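You operate a simulated robot arm through the tools that you are given. There is no shell and no other tool.

You are at the controls of a simulated robot arm. One attempt, no reset.

TASK
Run a manual flush, then shut and latch the controller lid.
Fine: one flush, at the filter's controller; change no setting.

Only the result counts: the job must be done as asked and must still hold three seconds after the hand-in. Knocking over, shifting, dropping, spilling or breaking anything else fails it. A push-on lid holds only when it is set on centred and level and pressed home; a screw cap is set on level and turned clockwise until tight.

THE ROBOT
A 6-joint arm with a two-finger parallel gripper, fixed in place. Base frame: the origin is on the floor under the middle of its stand, x ahead of it, y to its left, z up. Lengths are in mm, angles in rad, forces in N, time in s.
With the tool pointing down near the work surface it reaches from about 320 to 580 mm from the base axis. Its first joint turns from -2.007 to 2.007 rad. Payload 3.43 kg.
The tool frame sits at the grasp point between the pads (the TCP): z along the fingers, y along the line on which they close. The tips reach 34 mm beyond it. Largest opening 128 mm; finger width 24, thickness 12; the body of the gripper, 48 by 130 mm, starts 96 mm behind the TCP.
Orientation is that of the tool frame in the base frame, as a unit quaternion [w, x, y, z]. With the fingers straight down and closing along the base's y, the tool's x points along the base's -x, its y along +y and its z along -z.

THE INTERFACE
- The arm moves only by the tool jog_arm. Its arguments are lists of equal length, an entry for each row: "dp": the shift along the tool's x, y, z in units of 30 mm (1.0 is 30 mm), a list of three; "angular": the turn, a rotation vector about the tool's x, y, z in units of 5 degrees (1.0 is 5 degrees), a list of three; "grip": the closure, from 0 (fully open) to 1 (shut). In form: {"dp": [[dx, dy, dz], ...], "angular": [[wx, wy, wz], ...], "grip": [grip, ...]}. A call has 1 to 20 rows; each row shifts and turns the commanded pose from where the row before left it, along the tool's axes as they then stand. A call with a number of a shift or a turn outside -1 to 1 is refused whole. A row lasts 0.2 s, in which the tool goes at most 50 mm and 0.15 rad; a call with a longer step from one row to the next is refused whole, and so is a gripper value outside its range. A pose out of reach is approached as far as the arm can. The call stops where the force on the tool passes 50 N (or 10 N more than at its start, if that is more) or the arm is blocked; 0.2 s more then pass. Each finger travels about 153 mm/s and halts on what it meets, pressing with about 38 N; the grip force reading is that of the motor and also rises with nothing between the fingers. The clock runs only during rows and for 0.2 s after the last one: add rows that do not move to give the fingers time. It gives the time, the measured TCP pose, the force on the tool (base axes), the opening and the grip force at its end, in the units of the frame above (readings bear some noise), with the torque about the TCP (base axes, N m) and any sound that the robot's microphone picked up.
- Cameras (640 x 400 px; columns grow to the right, rows downward): "scene" is fixed at [42.4, 655.3, 1876.6]; the picture's right is [-0.88, -0.48, 0.00], its down [-0.31, 0.57, -0.76] and it looks along [0.37, -0.67, -0.65] (base axes); focal length 317 px, centre (320, 200). "wrist" rides on the gripper at [76, -11, -160] in the tool frame; the picture's right is [0.15, 0.99, 0.00], its down [-0.88, 0.13, -0.46] and it looks along [-0.45, 0.07, 0.89] (tool axes); focal length 234 px, centre (320, 200). There is no depth. A picture from a camera that has moved, and an enlarged one, comes with that camera's place and axes in the base frame and with its lens. The place of the scene camera against the robot may be out by one fixed shift of up to 12 mm in any direction.
- snapshot(camera): a new picture of that camera. It takes no simulated time.
- slide_trunk(by): slides the trunk up (or, below 0, down) by that many mm; the arm rides with it, the base frame stays. It gives what a move gives, with no picture.
- enlarge(camera, box): a new picture of the part [left, top, right, bottom] of that camera's present view, enlarged. It takes no simulated time.
- job_done(): hands the job in; it is judged then, once.

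Places have to be worked out from the pictures, the camera data and where the tool is seen. Open the gripper and draw the arm clear of the work before you hand the job in, unless the task says otherwise.

The tools are called after "Emit:" as a command line: name --argument value ..., lists and objects as JSON in quotes. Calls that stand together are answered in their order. jog_arm: Moves the arm, as the interface text tells. Its arguments: {"type":"object","properties":{"dp":{"type":"array"},"angular":{"type":"array"},"grip":{"type":"array"}},"required":["dp","angular","grip"]} The other tools are called the same way: slide_trunk (by) moves the trunk up or down; snapshot (camera) takes a picture; enlarge (camera, box) takes an enlarged picture of a part of a camera's view; job_done () hands the job in.

At the start:

```text
clock: 0.0
tcp_pos: [301.0, -59.0, 1516.7]
tool_rot: [0.0, -0.001, 1.0, 0.0]
ft_force: [0.2, -0.3, 0.2]
ft_torque: [-0.01, 0.02, -0.02]
grip_width: 128.0
grasp_force: 0.0
trunk travel left (down, up): [-990.0, 0.0]
```

scene: 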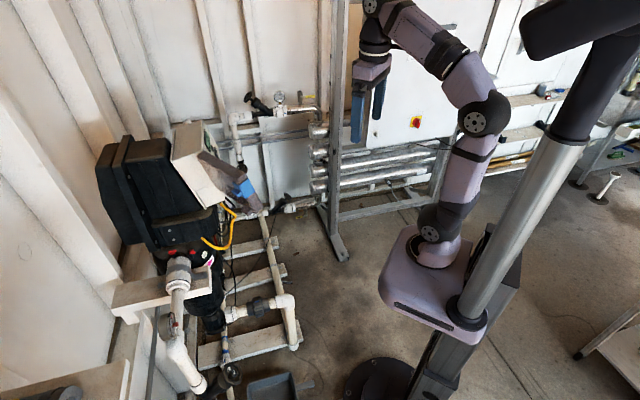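
wrist: 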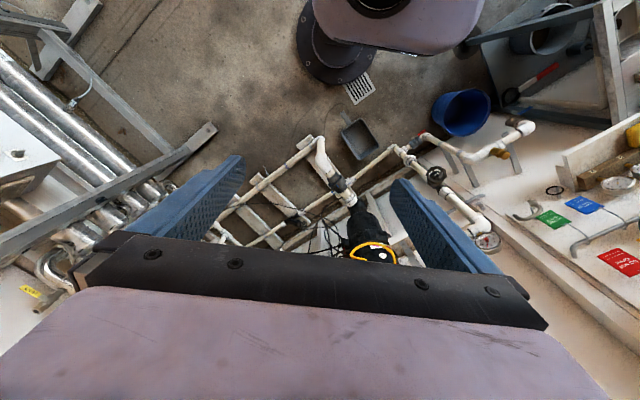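

I start by looking closely at the scene: the filter with its controller seems to be at left in the scene picture. I enlarge that region and the wrist view.

Emit:
enlarge --camera "scene" --box '[80, 80, 320, 230]'

Emit:
enlarge --camera "scene" --box '[160, 110, 280, 185]'

Emit:
enlarge --camera "wrist" --box '[160, 80, 560, 330]'

```text
2.67 times, centred on (200, 155) of scene
camera zoom: at [42.4, 655.3, 1876.6], right [-0.88, -0.48, 0.0], down [-0.31, 0.57, -0.76], along [0.37, -0.67, -0.65], focal length 844 px, centre (640, 320)
```

zoom: 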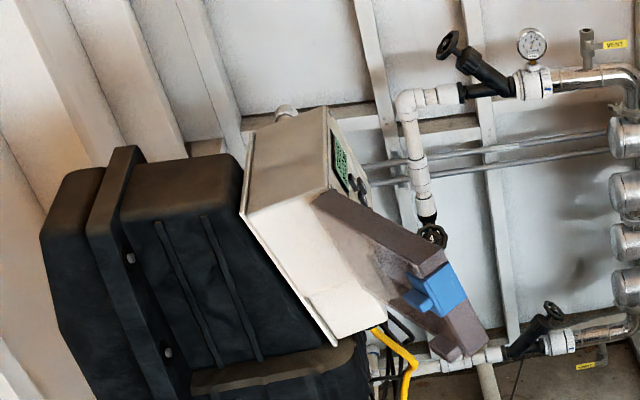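

```text
5.33 times, centred on (220, 148) of scene
camera zoom: at [42.4, 655.3, 1876.6], right [-0.88, -0.48, 0.0], down [-0.31, 0.57, -0.76], along [0.37, -0.67, -0.65], focal length 1688 px, centre (853, 480)
```

zoom: 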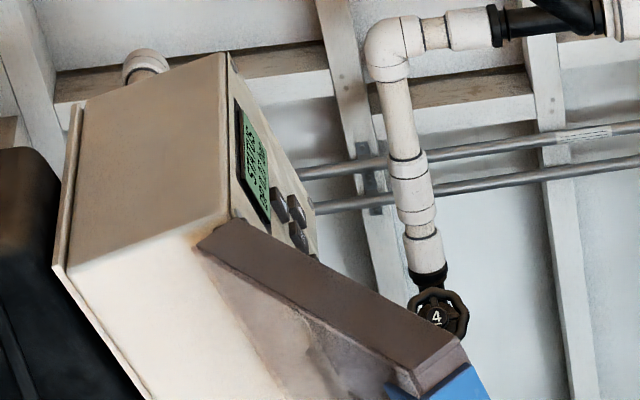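

```text
1.60 times, centred on (360, 205) of wrist
camera zoom: at [225.5, -70.0, 1676.3], right [-0.15, 0.99, 0.0], down [0.88, 0.13, 0.46], along [0.45, 0.07, -0.89], focal length 375 px, centre (256, 192)
```

zoom: 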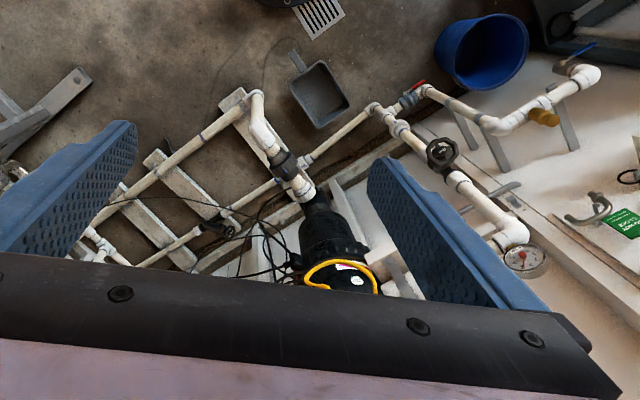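

The controller appears to be a grey box at roughly x≈700, y≈120, z≈1400, with its lid hanging open and the panel facing the robot. I tilt the gripper forward in place so that the wrist camera looks at it.

Emit:
jog_arm --dp '[[0, 0, 0], [0, 0, 0], [0, 0, 0], [0, 0, 0], [0, 0, 0], [0, 0, 0], [0, 0, 0], [0, 0, 0]]' --angular '[[0, -1, 0], [0, -1, 0], [0, -1, 0], [0, -1, 0], [0, -1, 0], [0, -1, 0], [0, -1, 0], [0, -1, 0]]' --grip '[0, 0, 0, 0, 0, 0, 0, 0]'

Emit:
snapshot --camera "wrist"

Emit:
snapshot --camera "scene"

```text
clock: 1.8
tcp_pos: [390.4, -98.1, 1583.3]
tool_rot: [0.341, -0.001, 0.94, 0.001]
ft_force: [0.6, 0.0, 0.7]
ft_torque: [-0.02, 0.01, -0.01]
grip_width: 127.9
grasp_force: 0.1
out of reach, approached as far as the arm can: row 3, 4, 5, 6, 7, 8
trunk travel left (down, up): [-990.0, 0.0]
```

```text
taken
camera wrist: at [229.8, -110.2, 1655.7], right [-0.11, 0.99, -0.09], down [0.38, 0.13, 0.91], along [0.92, 0.07, -0.39], focal length 234 px, centre (320, 200)
```

wrist: 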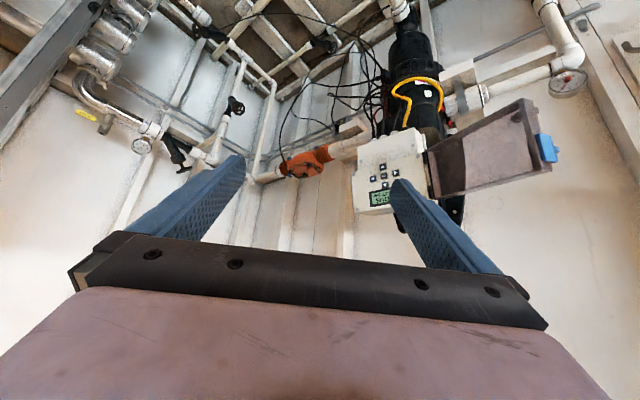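

```text
taken
```

scene: 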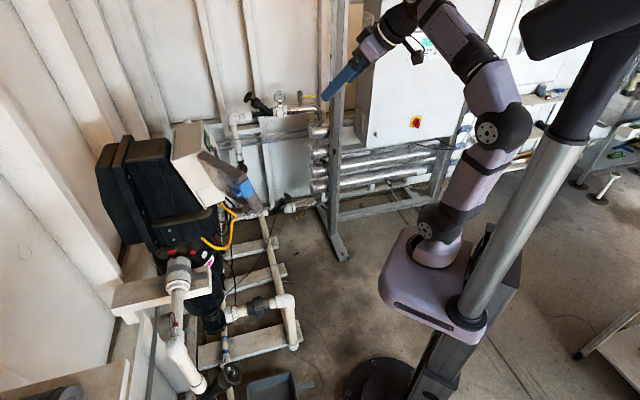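

The lid is hinged on the controller's left (+y) side and stands open, with a blue latch at its free edge. I enlarge the panel to read its buttons.

Emit:
enlarge --camera "wrist" --box '[330, 70, 580, 226]'

Emit:
enlarge --camera "wrist" --box '[350, 140, 430, 215]'

```text
2.56 times, centred on (455, 148) of wrist
camera zoom: at [229.8, -110.2, 1655.7], right [-0.11, 0.99, -0.09], down [0.38, 0.13, 0.91], along [0.92, 0.07, -0.39], focal length 600 px, centre (-26, 333)
```

zoom: 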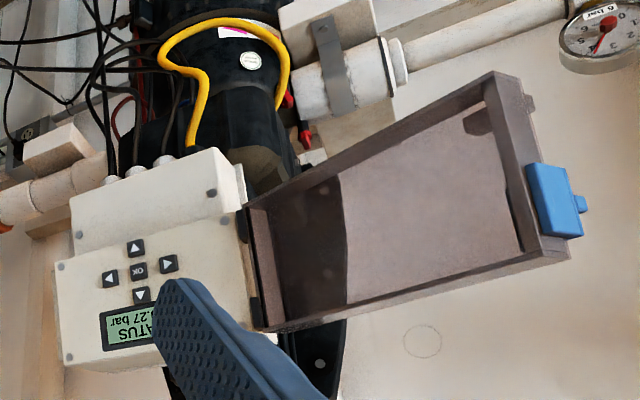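

```text
5.33 times, centred on (390, 178) of wrist
camera zoom: at [229.8, -110.2, 1655.7], right [-0.11, 0.99, -0.09], down [0.38, 0.13, 0.91], along [0.92, 0.07, -0.39], focal length 1249 px, centre (-53, 320)
```

zoom: 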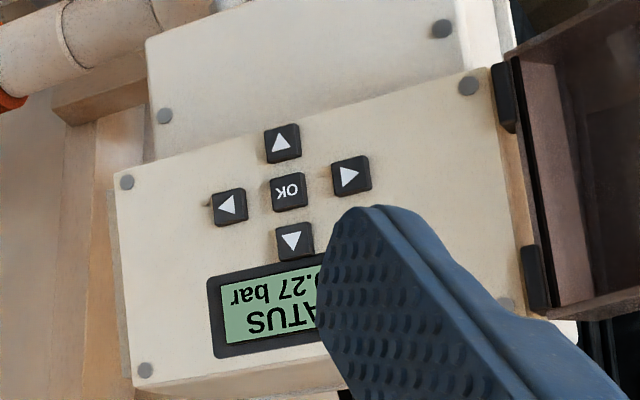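

I zoom the scene camera in on the panel to get its orientation and to match buttons between views.

Emit:
enlarge --camera "scene" --box '[195, 120, 235, 165]'

Emit:
enlarge --camera "scene" --box '[165, 115, 285, 225]'

```text
8.89 times, centred on (215, 142) of scene
camera zoom: at [42.4, 655.3, 1876.6], right [-0.88, -0.48, 0.0], down [-0.31, 0.57, -0.76], along [0.37, -0.67, -0.65], focal length 2814 px, centre (1253, 711)
```

zoom: 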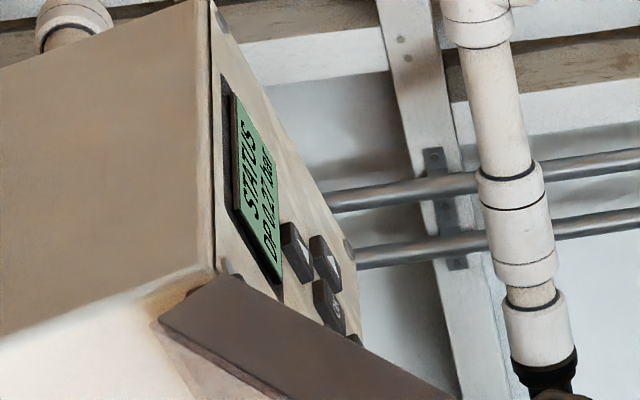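

```text
3.64 times, centred on (225, 170) of scene
camera zoom: at [42.4, 655.3, 1876.6], right [-0.88, -0.48, 0.0], down [-0.31, 0.57, -0.76], along [0.37, -0.67, -0.65], focal length 1151 px, centre (666, 309)
```

zoom: 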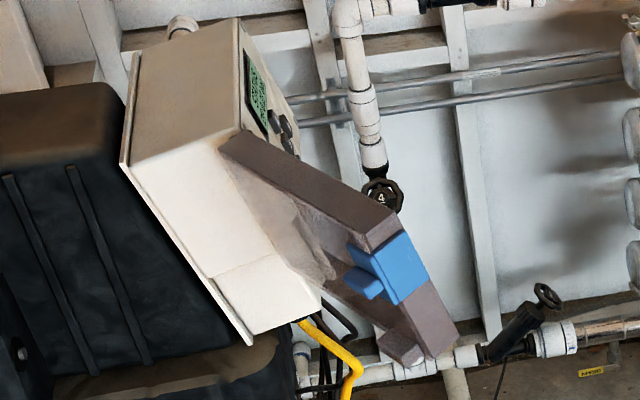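

The display reads "STATUS / DP 0.27 bar", with a five-key pad (arrows plus OK) below it; OK is at about (722, 80, 1357), and the lid hinge at about (685, 173). I move the arm forward in a few steps to see how the commanded pose carries on, and to get a clearer view.

Emit:
jog_arm --dp '[[-0.64, 0, 0.54], [-0.64, 0, 0.54], [-0.64, 0, 0.54], [-0.64, 0, 0.54]]' --angular '[[0, 0, 0], [0, 0, 0], [0, 0, 0], [0, 0, 0]]' --grip '[1, 1, 1, 1]'

Emit:
snapshot --camera "wrist"

```text
clock: 2.8
tcp_pos: [492.7, -98.9, 1581.1]
tool_rot: [0.341, 0.0, 0.94, 0.0]
ft_force: [0.1, 0.1, -0.4]
ft_torque: [0.02, 0.05, 0.0]
grip_width: 0.0
grasp_force: 33.1
trunk travel left (down, up): [-990.0, 0.0]
```

```text
taken
camera wrist: at [331.2, -110.2, 1654.6], right [-0.11, 0.99, -0.09], down [0.38, 0.13, 0.91], along [0.92, 0.07, -0.39], focal length 234 px, centre (320, 200)
```

wrist: 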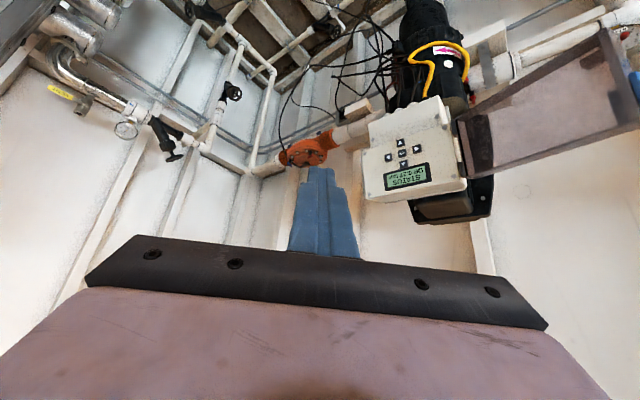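

The motion starts from the measured pose, good, and the panel is now unobstructed. I enlarge it for a precise look.

Emit:
enlarge --camera "wrist" --box '[350, 90, 480, 215]'

Emit:
enlarge --camera "wrist" --box '[340, 0, 640, 230]'

```text
3.20 times, centred on (415, 152) of wrist
camera zoom: at [331.2, -110.2, 1654.6], right [-0.11, 0.99, -0.09], down [0.38, 0.13, 0.91], along [0.92, 0.07, -0.39], focal length 749 px, centre (16, 352)
```

zoom: 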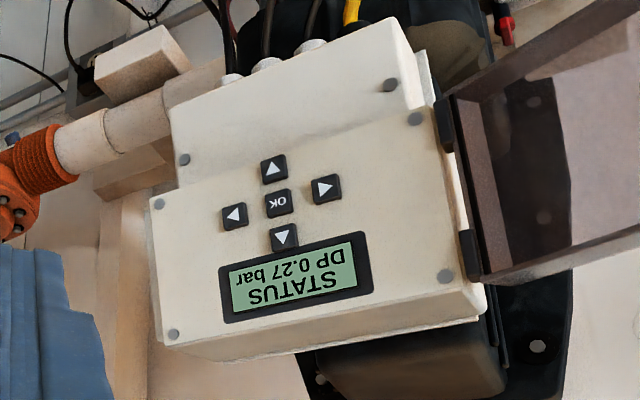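

```text
1.74 times, centred on (490, 115) of wrist
camera zoom: at [331.2, -110.2, 1654.6], right [-0.11, 0.99, -0.09], down [0.38, 0.13, 0.91], along [0.92, 0.07, -0.39], focal length 407 px, centre (24, 348)
```

zoom: 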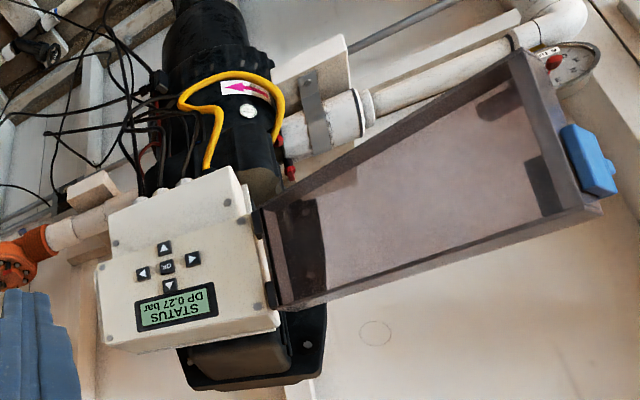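

I now have a clear reading of the panel. I lower the arm 130 mm to get a second view with a baseline for triangulation.

Emit:
jog_arm --dp '[[0.557, 0, 0.664], [0.557, 0, 0.664], [0.557, 0, 0.664], [0.557, 0, 0.664], [0.557, 0, 0.664]]' --angular '[[0, 0, 0], [0, 0, 0], [0, 0, 0], [0, 0, 0], [0, 0, 0]]' --grip '[1, 1, 1, 1, 1]'

Emit:
jog_arm --dp '[[0, 0, 0], [0, 0, 0], [0, 0, 0], [0, 0, 0]]' --angular '[[0, -1, 0], [0, -1, 0], [0, -1, 0], [0, -1, 0]]' --grip '[1, 1, 1, 1]'

Emit:
snapshot --camera "wrist"

```text
clock: 4.0
tcp_pos: [490.2, -98.2, 1449.9]
tool_rot: [0.342, -0.001, 0.94, -0.001]
ft_force: [0.3, 0.2, -0.5]
ft_torque: [0.01, 0.02, 0.03]
grip_width: 0.0
grasp_force: 32.8
trunk travel left (down, up): [-990.0, 0.0]
```

```text
clock: 5.0
tcp_pos: [501.2, -103.7, 1450.5]
tool_rot: [0.5, 0.0, 0.866, -0.001]
ft_force: [-0.4, -1.2, -0.4]
ft_torque: [0.01, -0.01, -0.01]
grip_width: 0.0
grasp_force: 33.4
out of reach, approached as far as the arm can: row 4
trunk travel left (down, up): [-990.0, 0.0]
```

```text
taken
camera wrist: at [325.4, -115.3, 1464.7], right [-0.07, 0.99, -0.13], down [0.04, 0.13, 0.99], along [1.0, 0.07, -0.05], focal length 234 px, centre (320, 200)
```

wrist: 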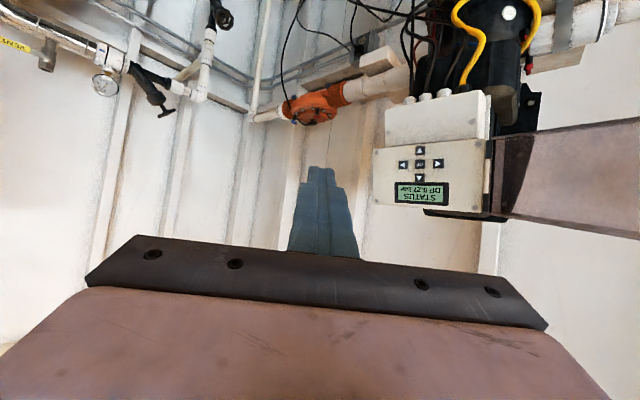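

Emit:
enlarge --camera "wrist" --box '[360, 80, 520, 220]'

Emit:
enlarge --camera "wrist" --box '[360, 125, 460, 215]'

```text
2.86 times, centred on (440, 150) of wrist
camera zoom: at [325.4, -115.3, 1464.7], right [-0.07, 0.99, -0.13], down [0.04, 0.13, 0.99], along [1.0, 0.07, -0.05], focal length 669 px, centre (-23, 343)
```

zoom: 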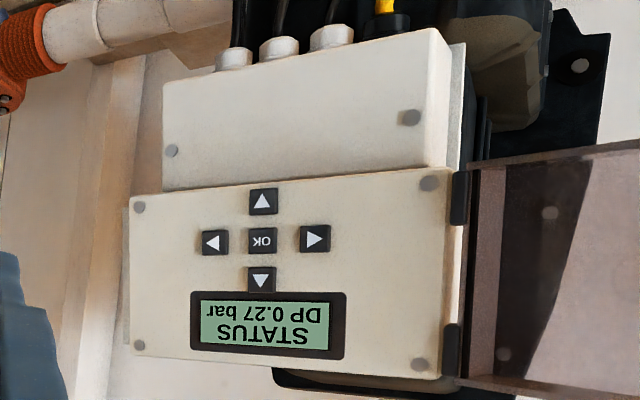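

```text
4.44 times, centred on (410, 170) of wrist
camera zoom: at [325.4, -115.3, 1464.7], right [-0.07, 0.99, -0.13], down [0.04, 0.13, 0.99], along [1.0, 0.07, -0.05], focal length 1041 px, centre (-80, 333)
```

zoom: 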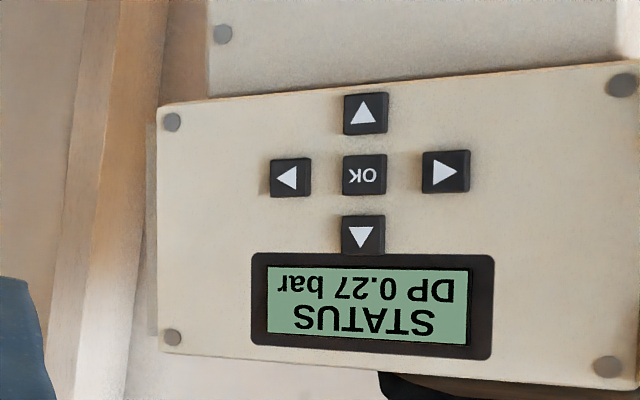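

Triangulating from both views: the panel faces the (−x, −y) diagonal (right axis ≈ (0.71, −0.71, 0)) and leans back about 16°. OK is at (725, 81, 1355), Up/Down are ±24 mm from it and Left/Right ±30 mm. I move in and align the closed fingers with the panel normal.

Emit:
jog_arm --dp '[[-0.103, 0.267, 0.711], [-0.103, 0.267, 0.711], [-0.103, 0.267, 0.711], [-0.103, 0.267, 0.711], [-0.103, 0.267, 0.711]]' --angular '[[0, 0, 0], [0, 0, 0], [0, 0, 0], [0, 0, 0], [0, 0, 0]]' --grip '[1, 1, 1, 1, 1]'

Emit:
jog_arm --dp '[[0, 0, 0], [0, 0, 0], [0, 0, 0], [0, 0, 0], [0, 0, 0], [0, 0, 0], [0, 0, 0], [0, 0, 0], [0, 0, 0], [0, 0, 0], [0, 0, 0], [0, 0, 0]]' --angular '[[-0.866, 0, -0.5], [-0.866, 0, -0.5], [-0.866, 0, -0.5], [-0.866, 0, -0.5], [-0.866, 0, -0.5], [-0.866, 0, -0.5], [-0.866, 0, -0.5], [-0.866, 0, -0.5], [-0.866, 0, -0.5], [0, -0.95, 0], [0, -0.95, 0], [0, -0.95, 0]]' --grip '[1, 1, 1, 1, 1, 1, 1, 1, 1, 1, 1, 1]'

Emit:
snapshot --camera "wrist"

Emit:
snapshot --camera "scene"

```text
clock: 6.2
tcp_pos: [602.6, -62.8, 1410.2]
tool_rot: [0.5, 0.0, 0.866, -0.001]
ft_force: [-0.4, -0.7, -0.3]
ft_torque: [-0.02, -0.01, 0.03]
grip_width: 0.0
grasp_force: 33.3
trunk travel left (down, up): [-990.0, 0.0]
```

```text
clock: 8.8
tcp_pos: [599.7, -63.9, 1411.4]
tool_rot: [0.558, -0.305, 0.736, 0.232]
ft_force: [-0.1, 0.5, 0.2]
ft_torque: [-0.01, 0.01, 0.01]
grip_width: 0.2
grasp_force: 33.1
trunk travel left (down, up): [-990.0, 0.0]
```

```text
taken
camera wrist: at [485.9, -195.1, 1381.2], right [-0.73, 0.67, -0.14], down [-0.23, -0.05, 0.97], along [0.64, 0.74, 0.19], focal length 234 px, centre (320, 200)
```

wrist: 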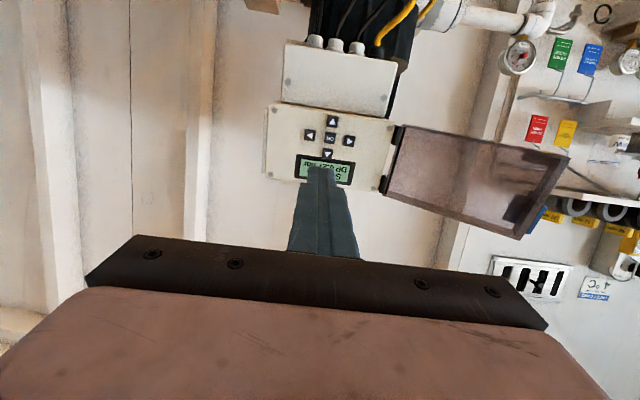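

```text
taken
```

scene: 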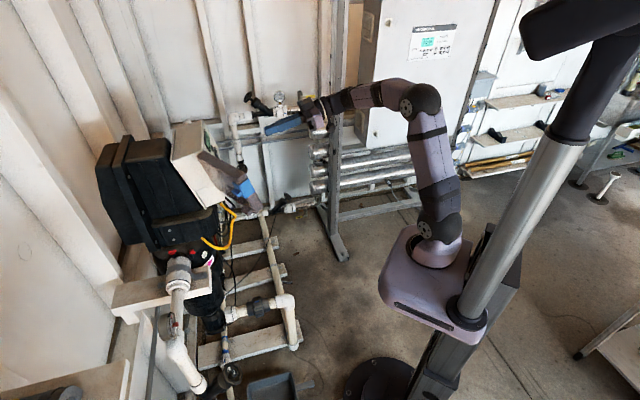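

Orientation matches the panel normal with no reach problem. I now move to a 40 mm stand-off in front of the Down key at about (720.7, 76.3, 1332.3).

Emit:
jog_arm --dp '[[0.1456, 0.0744, 0.696], [0.1456, 0.0744, 0.696], [0.1456, 0.0744, 0.696], [0.1456, 0.0744, 0.696], [0.1456, 0.0744, 0.696], [0.1456, 0.0744, 0.696]]' --angular '[[0, 0, 0], [0, 0, 0], [0, 0, 0], [0, 0, 0], [0, 0, 0], [0, 0, 0]]' --grip '[1, 1, 1, 1, 1, 1]'

Emit:
enlarge --camera "wrist" --box '[220, 60, 420, 200]'

Emit:
enlarge --camera "scene" --box '[185, 115, 275, 170]'

```text
clock: 10.2
tcp_pos: [672.4, 26.7, 1349.5]
tool_rot: [0.558, -0.305, 0.737, 0.23]
ft_force: [0.1, 1.0, -0.5]
ft_torque: [-0.01, 0.0, -0.02]
grip_width: 0.0
grasp_force: 33.1
trunk travel left (down, up): [-990.0, 0.0]
```

```text
2.86 times, centred on (320, 130) of wrist
camera zoom: at [557.3, -105.1, 1321.0], right [-0.73, 0.67, -0.14], down [-0.23, -0.05, 0.97], along [0.65, 0.74, 0.19], focal length 669 px, centre (320, 400)
```

zoom: 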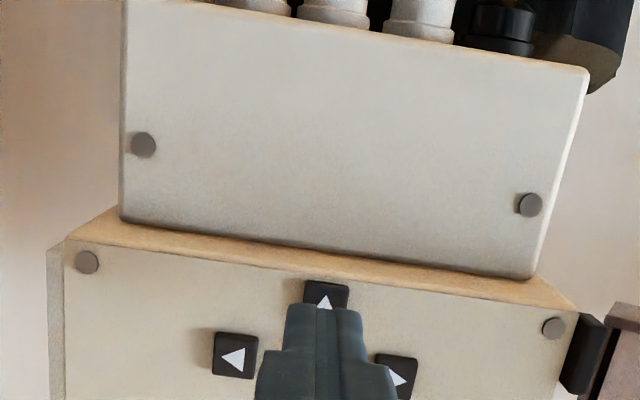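

```text
7.11 times, centred on (230, 142) of scene
camera zoom: at [42.4, 655.3, 1876.6], right [-0.88, -0.48, 0.0], down [-0.31, 0.57, -0.76], along [0.37, -0.67, -0.65], focal length 2251 px, centre (960, 609)
```

zoom: 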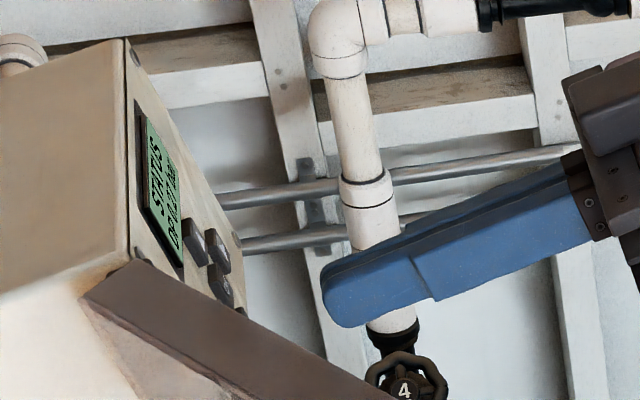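

The tip now sits about 37 mm short of the panel plane, with the projected landing point on the Down key (about 1–2 mm below its centre). I advance 24 mm and check.

Emit:
jog_arm --dp '[[0, 0, 0.27], [0, 0, 0.27], [0, 0, 0.26]]' --angular '[[0, 0, 0], [0, 0, 0], [0, 0, 0]]' --grip '[1, 1, 1]'

Emit:
enlarge --camera "wrist" --box '[260, 110, 380, 200]'

Emit:
enlarge --camera "scene" --box '[195, 130, 255, 168]'

```text
clock: 11.0
tcp_pos: [688.6, 42.9, 1344.0]
tool_rot: [0.557, -0.306, 0.737, 0.232]
ft_force: [0.0, -0.6, -0.4]
ft_torque: [0.0, -0.02, 0.02]
grip_width: 0.1
grasp_force: 32.9
trunk travel left (down, up): [-990.0, 0.0]
```

```text
4.44 times, centred on (320, 155) of wrist
camera zoom: at [573.6, -88.7, 1314.7], right [-0.73, 0.67, -0.14], down [-0.23, -0.05, 0.97], along [0.64, 0.74, 0.19], focal length 1041 px, centre (320, 400)
```

zoom: 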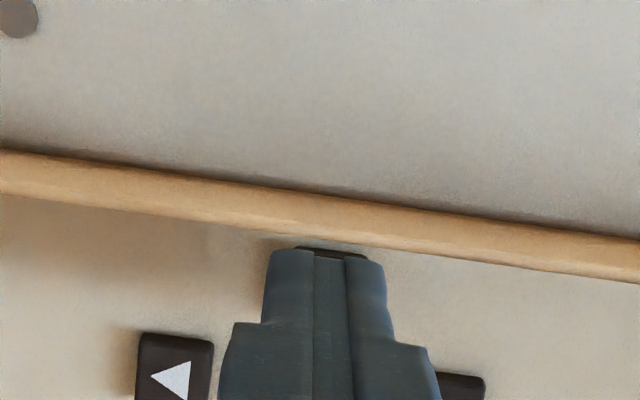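

```text
10.53 times, centred on (225, 149) of scene
camera zoom: at [42.4, 655.3, 1876.6], right [-0.88, -0.48, 0.0], down [-0.31, 0.57, -0.76], along [0.37, -0.67, -0.65], focal length 3332 px, centre (1320, 737)
```

zoom: 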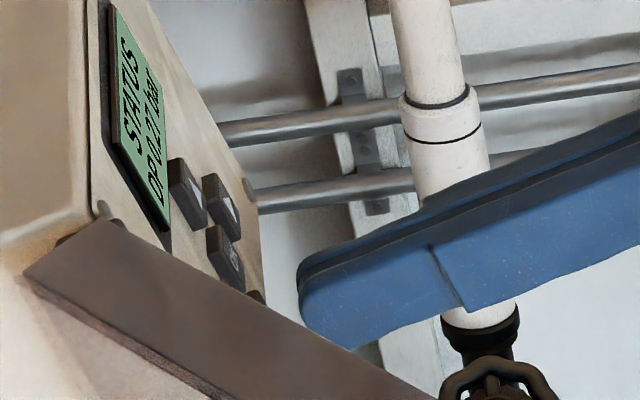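

Tip is about 14 mm from the panel face, button top roughly 6–8 mm away. I creep in 2 mm per row, watching force and sound.

Emit:
jog_arm --dp '[[0, 0, 0.0667], [0, 0, 0.0667], [0, 0, 0.0667]]' --angular '[[0, 0, 0], [0, 0, 0], [0, 0, 0]]' --grip '[1, 1, 1]'

```text
clock: 11.8
tcp_pos: [691.7, 46.9, 1343.4]
tool_rot: [0.558, -0.305, 0.737, 0.231]
ft_force: [0.3, -0.1, 0.1]
ft_torque: [0.0, -0.01, -0.02]
grip_width: 0.0
grasp_force: 32.8
trunk travel left (down, up): [-990.0, 0.0]
```

No contact yet. I continue with smaller steps.

Emit:
jog_arm --dp '[[0, 0, 0.05], [0, 0, 0.05]]' --angular '[[0, 0, 0], [0, 0, 0]]' --grip '[1, 1]'

```text
clock: 12.4
tcp_pos: [694.6, 49.1, 1342.5]
tool_rot: [0.558, -0.306, 0.736, 0.231]
ft_force: [0.1, 0.5, -0.2]
ft_torque: [0.02, 0.0, -0.01]
grip_width: 0.1
grasp_force: 33.2
trunk travel left (down, up): [-990.0, 0.0]
```

Still free. Two more 1.5 mm steps.

Emit:
jog_arm --dp '[[0, 0, 0.05], [0, 0, 0.05]]' --angular '[[0, 0, 0], [0, 0, 0]]' --grip '[1, 1]'

Emit:
enlarge --camera "wrist" --box '[260, 110, 380, 200]'

Emit:
enlarge --camera "scene" --box '[195, 130, 255, 168]'

```text
clock: 13.0
tcp_pos: [694.8, 51.7, 1342.1]
tool_rot: [0.557, -0.306, 0.737, 0.231]
ft_force: [-1.4, -0.5, 0.6]
ft_torque: [0.02, -0.03, -0.01]
grip_width: 0.0
grasp_force: 32.9
trunk travel left (down, up): [-990.0, 0.0]
heard: click
```

```text
4.44 times, centred on (320, 155) of wrist
camera zoom: at [581.1, -80.9, 1312.0], right [-0.73, 0.67, -0.14], down [-0.23, -0.05, 0.97], along [0.65, 0.74, 0.19], focal length 1041 px, centre (320, 400)
```

zoom: 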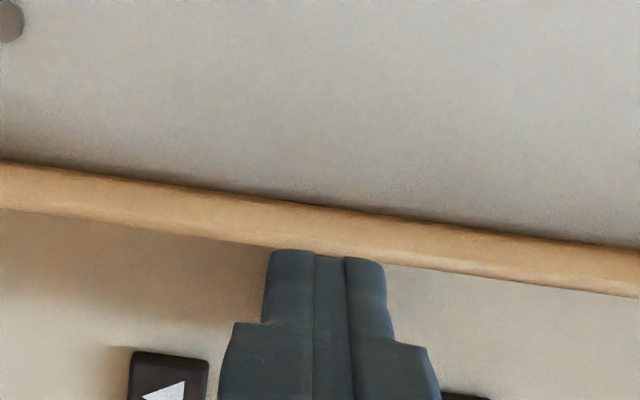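

```text
10.53 times, centred on (225, 149) of scene
camera zoom: at [42.4, 655.3, 1876.6], right [-0.88, -0.48, 0.0], down [-0.31, 0.57, -0.76], along [0.37, -0.67, -0.65], focal length 3332 px, centre (1320, 737)
```

zoom: 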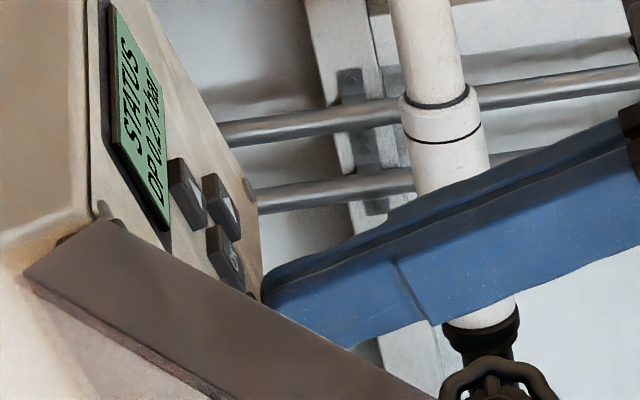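

A click was heard at very light force. I back off 12 mm and read the display.

Emit:
jog_arm --dp '[[0, 0, -0.2], [0, 0, -0.2]]' --angular '[[0, 0, 0], [0, 0, 0]]' --grip '[1, 1]'

Emit:
enlarge --camera "scene" --box '[195, 122, 235, 160]'

```text
clock: 13.6
tcp_pos: [687.7, 42.4, 1343.2]
tool_rot: [0.558, -0.305, 0.737, 0.231]
ft_force: [-0.8, -0.3, 0.7]
ft_torque: [0.02, -0.01, 0.01]
grip_width: 0.0
grasp_force: 32.5
trunk travel left (down, up): [-990.0, 0.0]
```

```text
10.53 times, centred on (215, 141) of scene
camera zoom: at [42.4, 655.3, 1876.6], right [-0.88, -0.48, 0.0], down [-0.31, 0.57, -0.76], along [0.37, -0.67, -0.65], focal length 3332 px, centre (1425, 821)
```

zoom: 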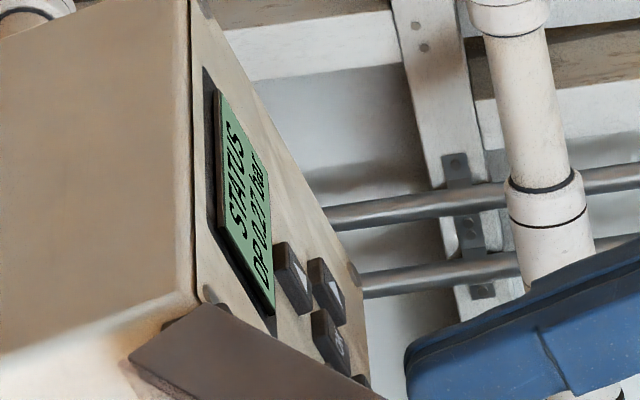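

The display still reads STATUS, so Down has no effect on this page. I move over to the Right key (26 mm up, 29 mm right of here) to see whether pages scroll sideways.

Emit:
jog_arm --dp '[[-0.44, -0.49, 0], [-0.44, -0.49, 0], [0, 0, 0]]' --angular '[[0, 0, 0], [0, 0, 0], [0, 0, 0]]' --grip '[1, 1, 1]'

Emit:
enlarge --camera "wrist" --box '[260, 110, 380, 200]'

Emit:
enlarge --camera "scene" --box '[195, 122, 235, 160]'

```text
clock: 14.4
tcp_pos: [714.5, 27.9, 1370.0]
tool_rot: [0.558, -0.305, 0.737, 0.23]
ft_force: [0.6, -0.7, -0.5]
ft_torque: [0.02, -0.02, -0.03]
grip_width: 0.0
grasp_force: 32.8
trunk travel left (down, up): [-990.0, 0.0]
```

```text
4.44 times, centred on (320, 155) of wrist
camera zoom: at [599.5, -105.0, 1341.4], right [-0.73, 0.67, -0.14], down [-0.23, -0.05, 0.97], along [0.64, 0.74, 0.19], focal length 1041 px, centre (320, 400)
```

zoom: 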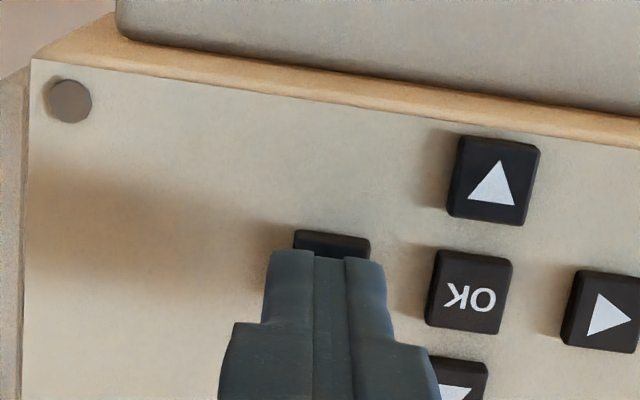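

```text
10.53 times, centred on (215, 141) of scene
camera zoom: at [42.4, 655.3, 1876.6], right [-0.88, -0.48, 0.0], down [-0.31, 0.57, -0.76], along [0.37, -0.67, -0.65], focal length 3332 px, centre (1425, 821)
```

zoom: 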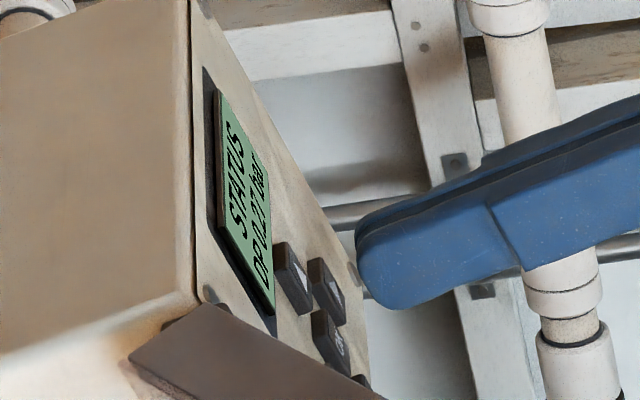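

The tip is over the Right key (button edge shows just past the tip) and about 10 mm from the earlier click depth. I press in with small steps.

Emit:
jog_arm --dp '[[0, 0, 0.133], [0, 0, 0.133], [0, 0, 0.04], [0, 0, 0.04]]' --angular '[[0, 0, 0], [0, 0, 0], [0, 0, 0], [0, 0, 0]]' --grip '[1, 1, 1, 1]'

```text
clock: 15.4
tcp_pos: [721.4, 33.7, 1366.8]
tool_rot: [0.559, -0.305, 0.736, 0.231]
ft_force: [-1.4, -0.6, 0.1]
ft_torque: [0.0, 0.0, 0.01]
grip_width: 0.0
grasp_force: 32.6
trunk travel left (down, up): [-990.0, 0.0]
```

Emit:
jog_arm --dp '[[0, 0, 0.04], [0, 0, 0.04]]' --angular '[[0, 0, 0], [0, 0, 0]]' --grip '[1, 1]'

Emit:
enlarge --camera "scene" --box '[195, 122, 235, 160]'

```text
clock: 16.0
tcp_pos: [722.0, 35.1, 1367.6]
tool_rot: [0.558, -0.306, 0.736, 0.232]
ft_force: [-1.7, -1.4, -0.2]
ft_torque: [-0.02, -0.05, -0.02]
grip_width: 0.0
grasp_force: 33.6
trunk travel left (down, up): [-990.0, 0.0]
heard: click
```

```text
10.53 times, centred on (215, 141) of scene
camera zoom: at [42.4, 655.3, 1876.6], right [-0.88, -0.48, 0.0], down [-0.31, 0.57, -0.76], along [0.37, -0.67, -0.65], focal length 3332 px, centre (1425, 821)
```

zoom: 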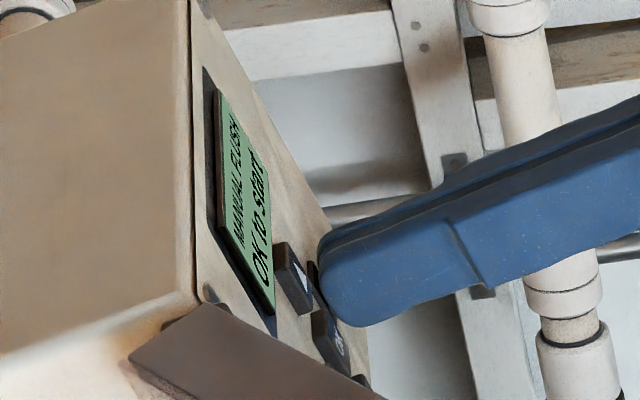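

The page now reads "MANUAL FLUSH / OK to start". I retreat 12 mm, shift 30 mm left over the OK key (and 1.7 mm down to centre it), then verify.

Emit:
jog_arm --dp '[[0, 0, -0.2], [0, 0, -0.2], [0.028, 0.5, 0], [0.028, 0.5, 0], [0, 0, 0]]' --angular '[[0, 0, 0], [0, 0, 0], [0, 0, 0], [0, 0, 0], [0, 0, 0]]' --grip '[1, 1, 1, 1, 1]'

Emit:
enlarge --camera "wrist" --box '[260, 110, 380, 200]'

Emit:
enlarge --camera "scene" --box '[195, 122, 235, 160]'

```text
clock: 17.2
tcp_pos: [694.0, 48.6, 1369.1]
tool_rot: [0.557, -0.305, 0.737, 0.231]
ft_force: [0.1, 0.7, 0.7]
ft_torque: [-0.04, 0.03, 0.0]
grip_width: 0.1
grasp_force: 33.1
trunk travel left (down, up): [-990.0, 0.0]
```

```text
4.44 times, centred on (320, 155) of wrist
camera zoom: at [578.3, -82.9, 1338.8], right [-0.73, 0.67, -0.14], down [-0.23, -0.05, 0.97], along [0.64, 0.74, 0.19], focal length 1041 px, centre (320, 400)
```

zoom: 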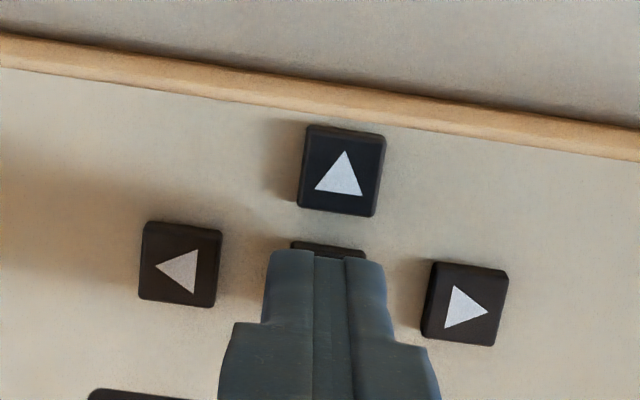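

```text
10.53 times, centred on (215, 141) of scene
camera zoom: at [42.4, 655.3, 1876.6], right [-0.88, -0.48, 0.0], down [-0.31, 0.57, -0.76], along [0.37, -0.67, -0.65], focal length 3332 px, centre (1425, 821)
```

zoom: 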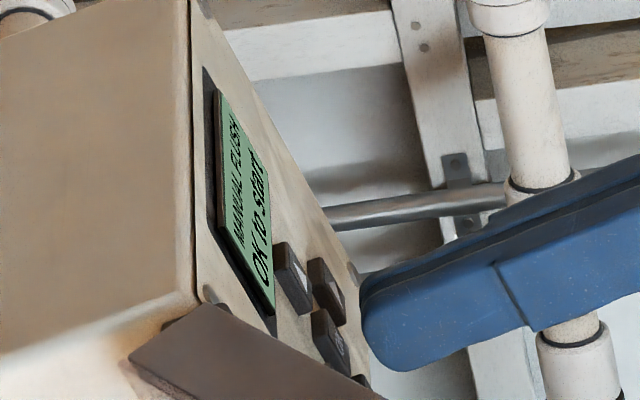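

Tip is centred over OK to within about 1 mm, with Up/Down keys well clear. I press in gently.

Emit:
jog_arm --dp '[[0, 0, 0.133], [0, 0, 0.133], [0, 0, 0.04], [0, 0, 0.04]]' --angular '[[0, 0, 0], [0, 0, 0], [0, 0, 0], [0, 0, 0]]' --grip '[1, 1, 1, 1]'

```text
clock: 18.2
tcp_pos: [700.1, 55.8, 1365.6]
tool_rot: [0.556, -0.306, 0.737, 0.231]
ft_force: [-1.6, -0.6, -0.5]
ft_torque: [0.04, 0.01, -0.03]
grip_width: 0.0
grasp_force: 33.9
trunk travel left (down, up): [-990.0, 0.0]
```

Light contact, no click yet. I press another 1 mm at a time.

Emit:
jog_arm --dp '[[0, 0, 0.04]]' --angular '[[0, 0, 0]]' --grip '[1]'

```text
clock: 18.6
tcp_pos: [699.9, 56.7, 1364.8]
tool_rot: [0.558, -0.305, 0.737, 0.231]
ft_force: [-1.5, -1.5, -0.9]
ft_torque: [0.02, 0.0, 0.0]
grip_width: 0.0
grasp_force: 33.0
trunk travel left (down, up): [-990.0, 0.0]
heard: click
```

Click heard. I back straight off 12 mm and read the display.

Emit:
jog_arm --dp '[[0, 0, -0.2], [0, 0, -0.2]]' --angular '[[0, 0, 0], [0, 0, 0]]' --grip '[1, 1]'

Emit:
enlarge --camera "scene" --box '[195, 122, 235, 160]'

```text
clock: 19.2
tcp_pos: [692.1, 48.6, 1369.0]
tool_rot: [0.558, -0.305, 0.736, 0.231]
ft_force: [0.0, -0.6, 0.0]
ft_torque: [-0.01, 0.02, -0.02]
grip_width: 0.0
grasp_force: 32.8
trunk travel left (down, up): [-990.0, 0.0]
```

```text
10.53 times, centred on (215, 141) of scene
camera zoom: at [42.4, 655.3, 1876.6], right [-0.88, -0.48, 0.0], down [-0.31, 0.57, -0.76], along [0.37, -0.67, -0.65], focal length 3332 px, centre (1425, 821)
```

zoom: 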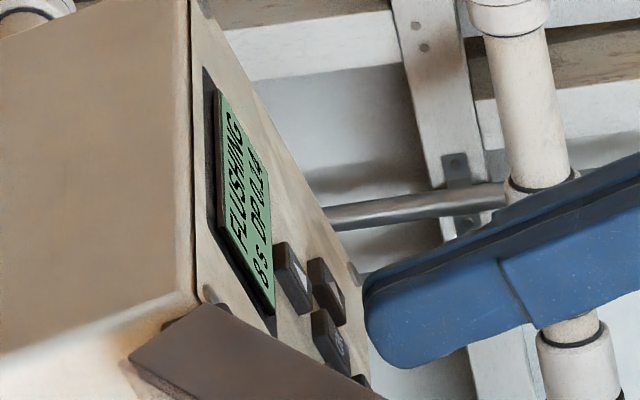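

The display shows "FLUSHING / 8 s, DP 0.14" — the flush is running. I withdraw along the normal and look at the lid and latch while it finishes.

Emit:
jog_arm --dp '[[0, 0, -0.8], [0, 0, -0.8], [0, 0, -0.8], [0, 0, -0.8], [0, 0, -0.8]]' --angular '[[0, 0, 0], [0, 0, 0], [0, 0, 0], [0, 0, 0], [0, 0, 0]]' --grip '[1, 1, 1, 1, 1]'

Emit:
snapshot --camera "wrist"

Emit:
enlarge --camera "wrist" --box '[370, 90, 600, 250]'

Emit:
enlarge --camera "scene" --box '[195, 140, 285, 220]'

```text
clock: 20.4
tcp_pos: [610.5, -33.9, 1401.0]
tool_rot: [0.558, -0.306, 0.736, 0.231]
ft_force: [-0.5, 0.0, -0.8]
ft_torque: [0.0, 0.0, 0.03]
grip_width: 0.1
grasp_force: 32.9
trunk travel left (down, up): [-990.0, 0.0]
```

```text
taken
camera wrist: at [495.6, -165.3, 1372.2], right [-0.73, 0.67, -0.14], down [-0.23, -0.05, 0.97], along [0.64, 0.74, 0.19], focal length 234 px, centre (320, 200)
```

wrist: 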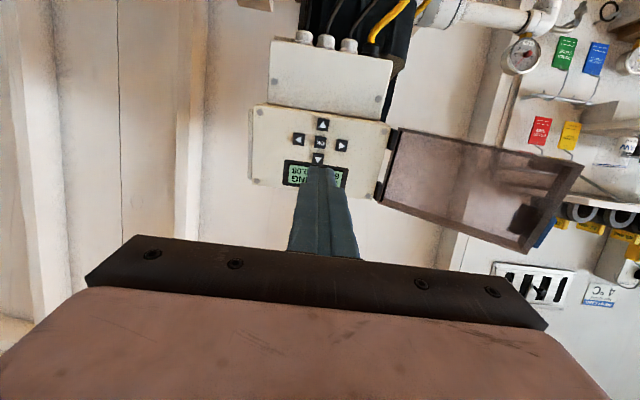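

```text
2.50 times, centred on (485, 170) of wrist
camera zoom: at [495.6, -165.3, 1372.2], right [-0.73, 0.67, -0.14], down [-0.23, -0.05, 0.97], along [0.64, 0.74, 0.19], focal length 585 px, centre (-92, 275)
```

zoom: 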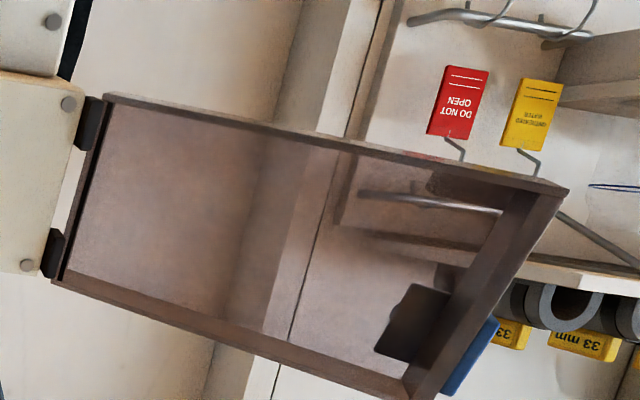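

```text
5.00 times, centred on (240, 180) of scene
camera zoom: at [42.4, 655.3, 1876.6], right [-0.88, -0.48, 0.0], down [-0.31, 0.57, -0.76], along [0.37, -0.67, -0.65], focal length 1583 px, centre (720, 300)
```

zoom: 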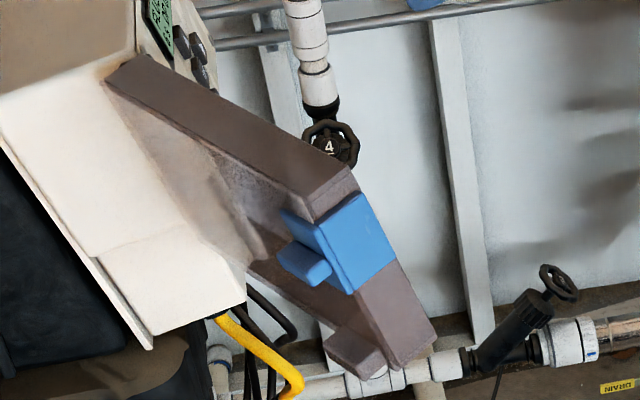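

From the views: the lid is a tray about 192×117×30 mm, hinged along the panel's left edge and open about 150°, with its outer face pointing to +y. Its free corners are near (461,193,1347) and (481,232,1456). I must push it from the +y side, so first I back off and return the tool to a plain forward tilt.

Emit:
jog_arm --dp '[[-0.332, 0.032, -0.877], [-0.332, 0.032, -0.877], [-0.332, 0.032, -0.877]]' --angular '[[0, 0, 0], [0, 0, 0], [0, 0, 0]]' --grip '[1, 1, 1]'

Emit:
jog_arm --dp '[[0, 0, 0], [0, 0, 0], [0, 0, 0], [0, 0, 0], [0, 0, 0], [0, 0, 0], [0, 0, 0], [0, 0, 0], [0, 0, 0], [0, 0, 0], [0, 0, 0], [0, 0, 0], [0, 0, 0], [0, 0, 0], [0, 0, 0], [0, 0, 0]]' --angular '[[0.963, 0, 0.2695], [0.963, 0, 0.2695], [0.963, 0, 0.2695], [0.963, 0, 0.2695], [0.963, 0, 0.2695], [0.963, 0, 0.2695], [0.963, 0, 0.2695], [0.963, 0, 0.2695], [0.963, 0, 0.2695], [0, 0.97, 0], [0, 0.97, 0], [0, 0.97, 0], [0, 0.97, 0], [0, 0.97, 0], [0, 0.97, 0], [0, 0.97, 0]]' --grip '[1, 1, 1, 1, 1, 1, 1, 1, 1, 1, 1, 1, 1, 1, 1, 1]'

Emit:
snapshot --camera "wrist"

Emit:
enlarge --camera "scene" --box '[195, 122, 235, 160]'

```text
clock: 21.2
tcp_pos: [558.4, -79.2, 1453.1]
tool_rot: [0.558, -0.305, 0.736, 0.231]
ft_force: [-0.5, 0.7, 0.7]
ft_torque: [-0.02, 0.01, -0.01]
grip_width: 0.2
grasp_force: 33.1
trunk travel left (down, up): [-990.0, 0.0]
```

```text
clock: 24.6
tcp_pos: [561.6, -79.2, 1450.5]
tool_rot: [0.344, -0.001, 0.939, 0.0]
ft_force: [0.0, 0.4, 0.2]
ft_torque: [0.03, 0.0, -0.02]
grip_width: 0.0
grasp_force: 32.6
trunk travel left (down, up): [-990.0, 0.0]
```

```text
taken
camera wrist: at [400.8, -91.2, 1524.0], right [-0.11, 0.99, -0.1], down [0.38, 0.13, 0.92], along [0.92, 0.07, -0.39], focal length 234 px, centre (320, 200)
```

wrist: 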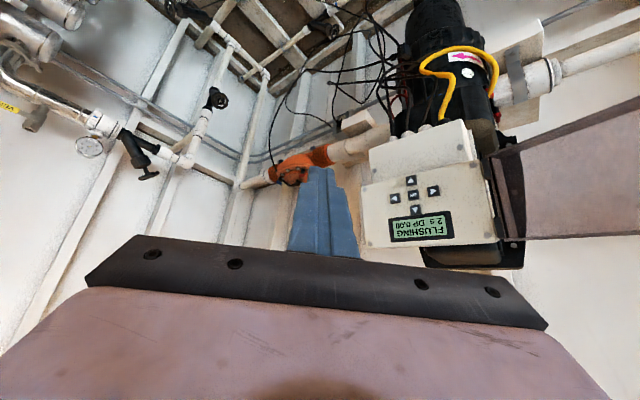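

```text
10.53 times, centred on (215, 141) of scene
camera zoom: at [42.4, 655.3, 1876.6], right [-0.88, -0.48, 0.0], down [-0.31, 0.57, -0.76], along [0.37, -0.67, -0.65], focal length 3332 px, centre (1425, 821)
```

zoom: 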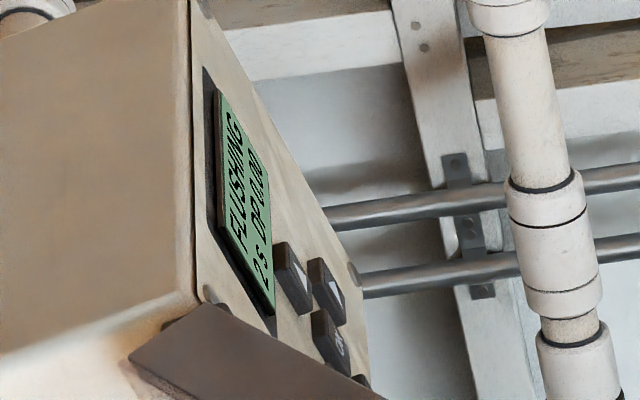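

Two seconds of flush remain. I retreat upward to z≈1540 and start crossing in +y above the lid's top edge (about z 1460–1470).

Emit:
jog_arm --dp '[[0.074, 0.267, -0.845], [0.074, 0.267, -0.845], [0.074, 0.267, -0.845], [0.074, 0.267, -0.845], [0.074, 0.267, -0.845]]' --angular '[[0, 0, 0], [0, 0, 0], [0, 0, 0], [0, 0, 0], [0, 0, 0]]' --grip '[1, 1, 1, 1, 1]'

Emit:
jog_arm --dp '[[0, 0.9, 0], [0, 0.9, 0], [0, 0.9, 0], [0, 0.9, 0], [0, 0.9, 0]]' --angular '[[0, 0, 0], [0, 0, 0], [0, 0, 0], [0, 0, 0], [0, 0, 0]]' --grip '[1, 1, 1, 1, 1]'

Emit:
snapshot --camera "wrist"

Emit:
snapshot --camera "scene"

```text
clock: 25.8
tcp_pos: [468.9, -39.5, 1542.0]
tool_rot: [0.345, 0.0, 0.938, -0.001]
ft_force: [-0.3, 0.2, 0.3]
ft_torque: [0.0, -0.05, 0.0]
grip_width: 0.0
grasp_force: 32.6
trunk travel left (down, up): [-990.0, 0.0]
```

```text
clock: 27.0
tcp_pos: [471.0, 96.7, 1540.1]
tool_rot: [0.345, 0.0, 0.939, -0.001]
ft_force: [0.5, 0.3, 0.0]
ft_torque: [0.0, -0.03, -0.01]
grip_width: 0.0
grasp_force: 32.7
trunk travel left (down, up): [-990.0, 0.0]
```

```text
taken
camera wrist: at [310.0, 85.1, 1613.6], right [-0.11, 0.99, -0.1], down [0.38, 0.13, 0.92], along [0.92, 0.07, -0.39], focal length 234 px, centre (320, 200)
```

wrist: 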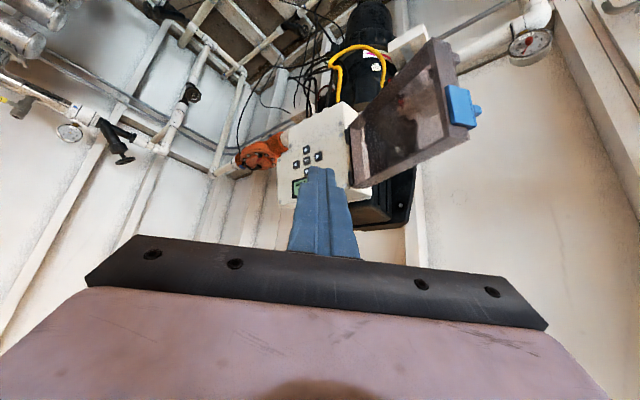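

```text
taken
```

scene: 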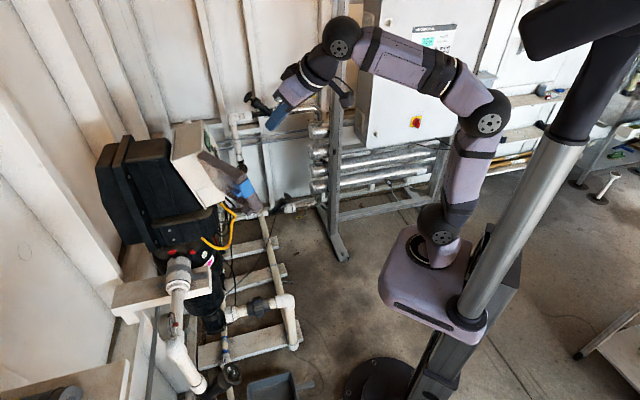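

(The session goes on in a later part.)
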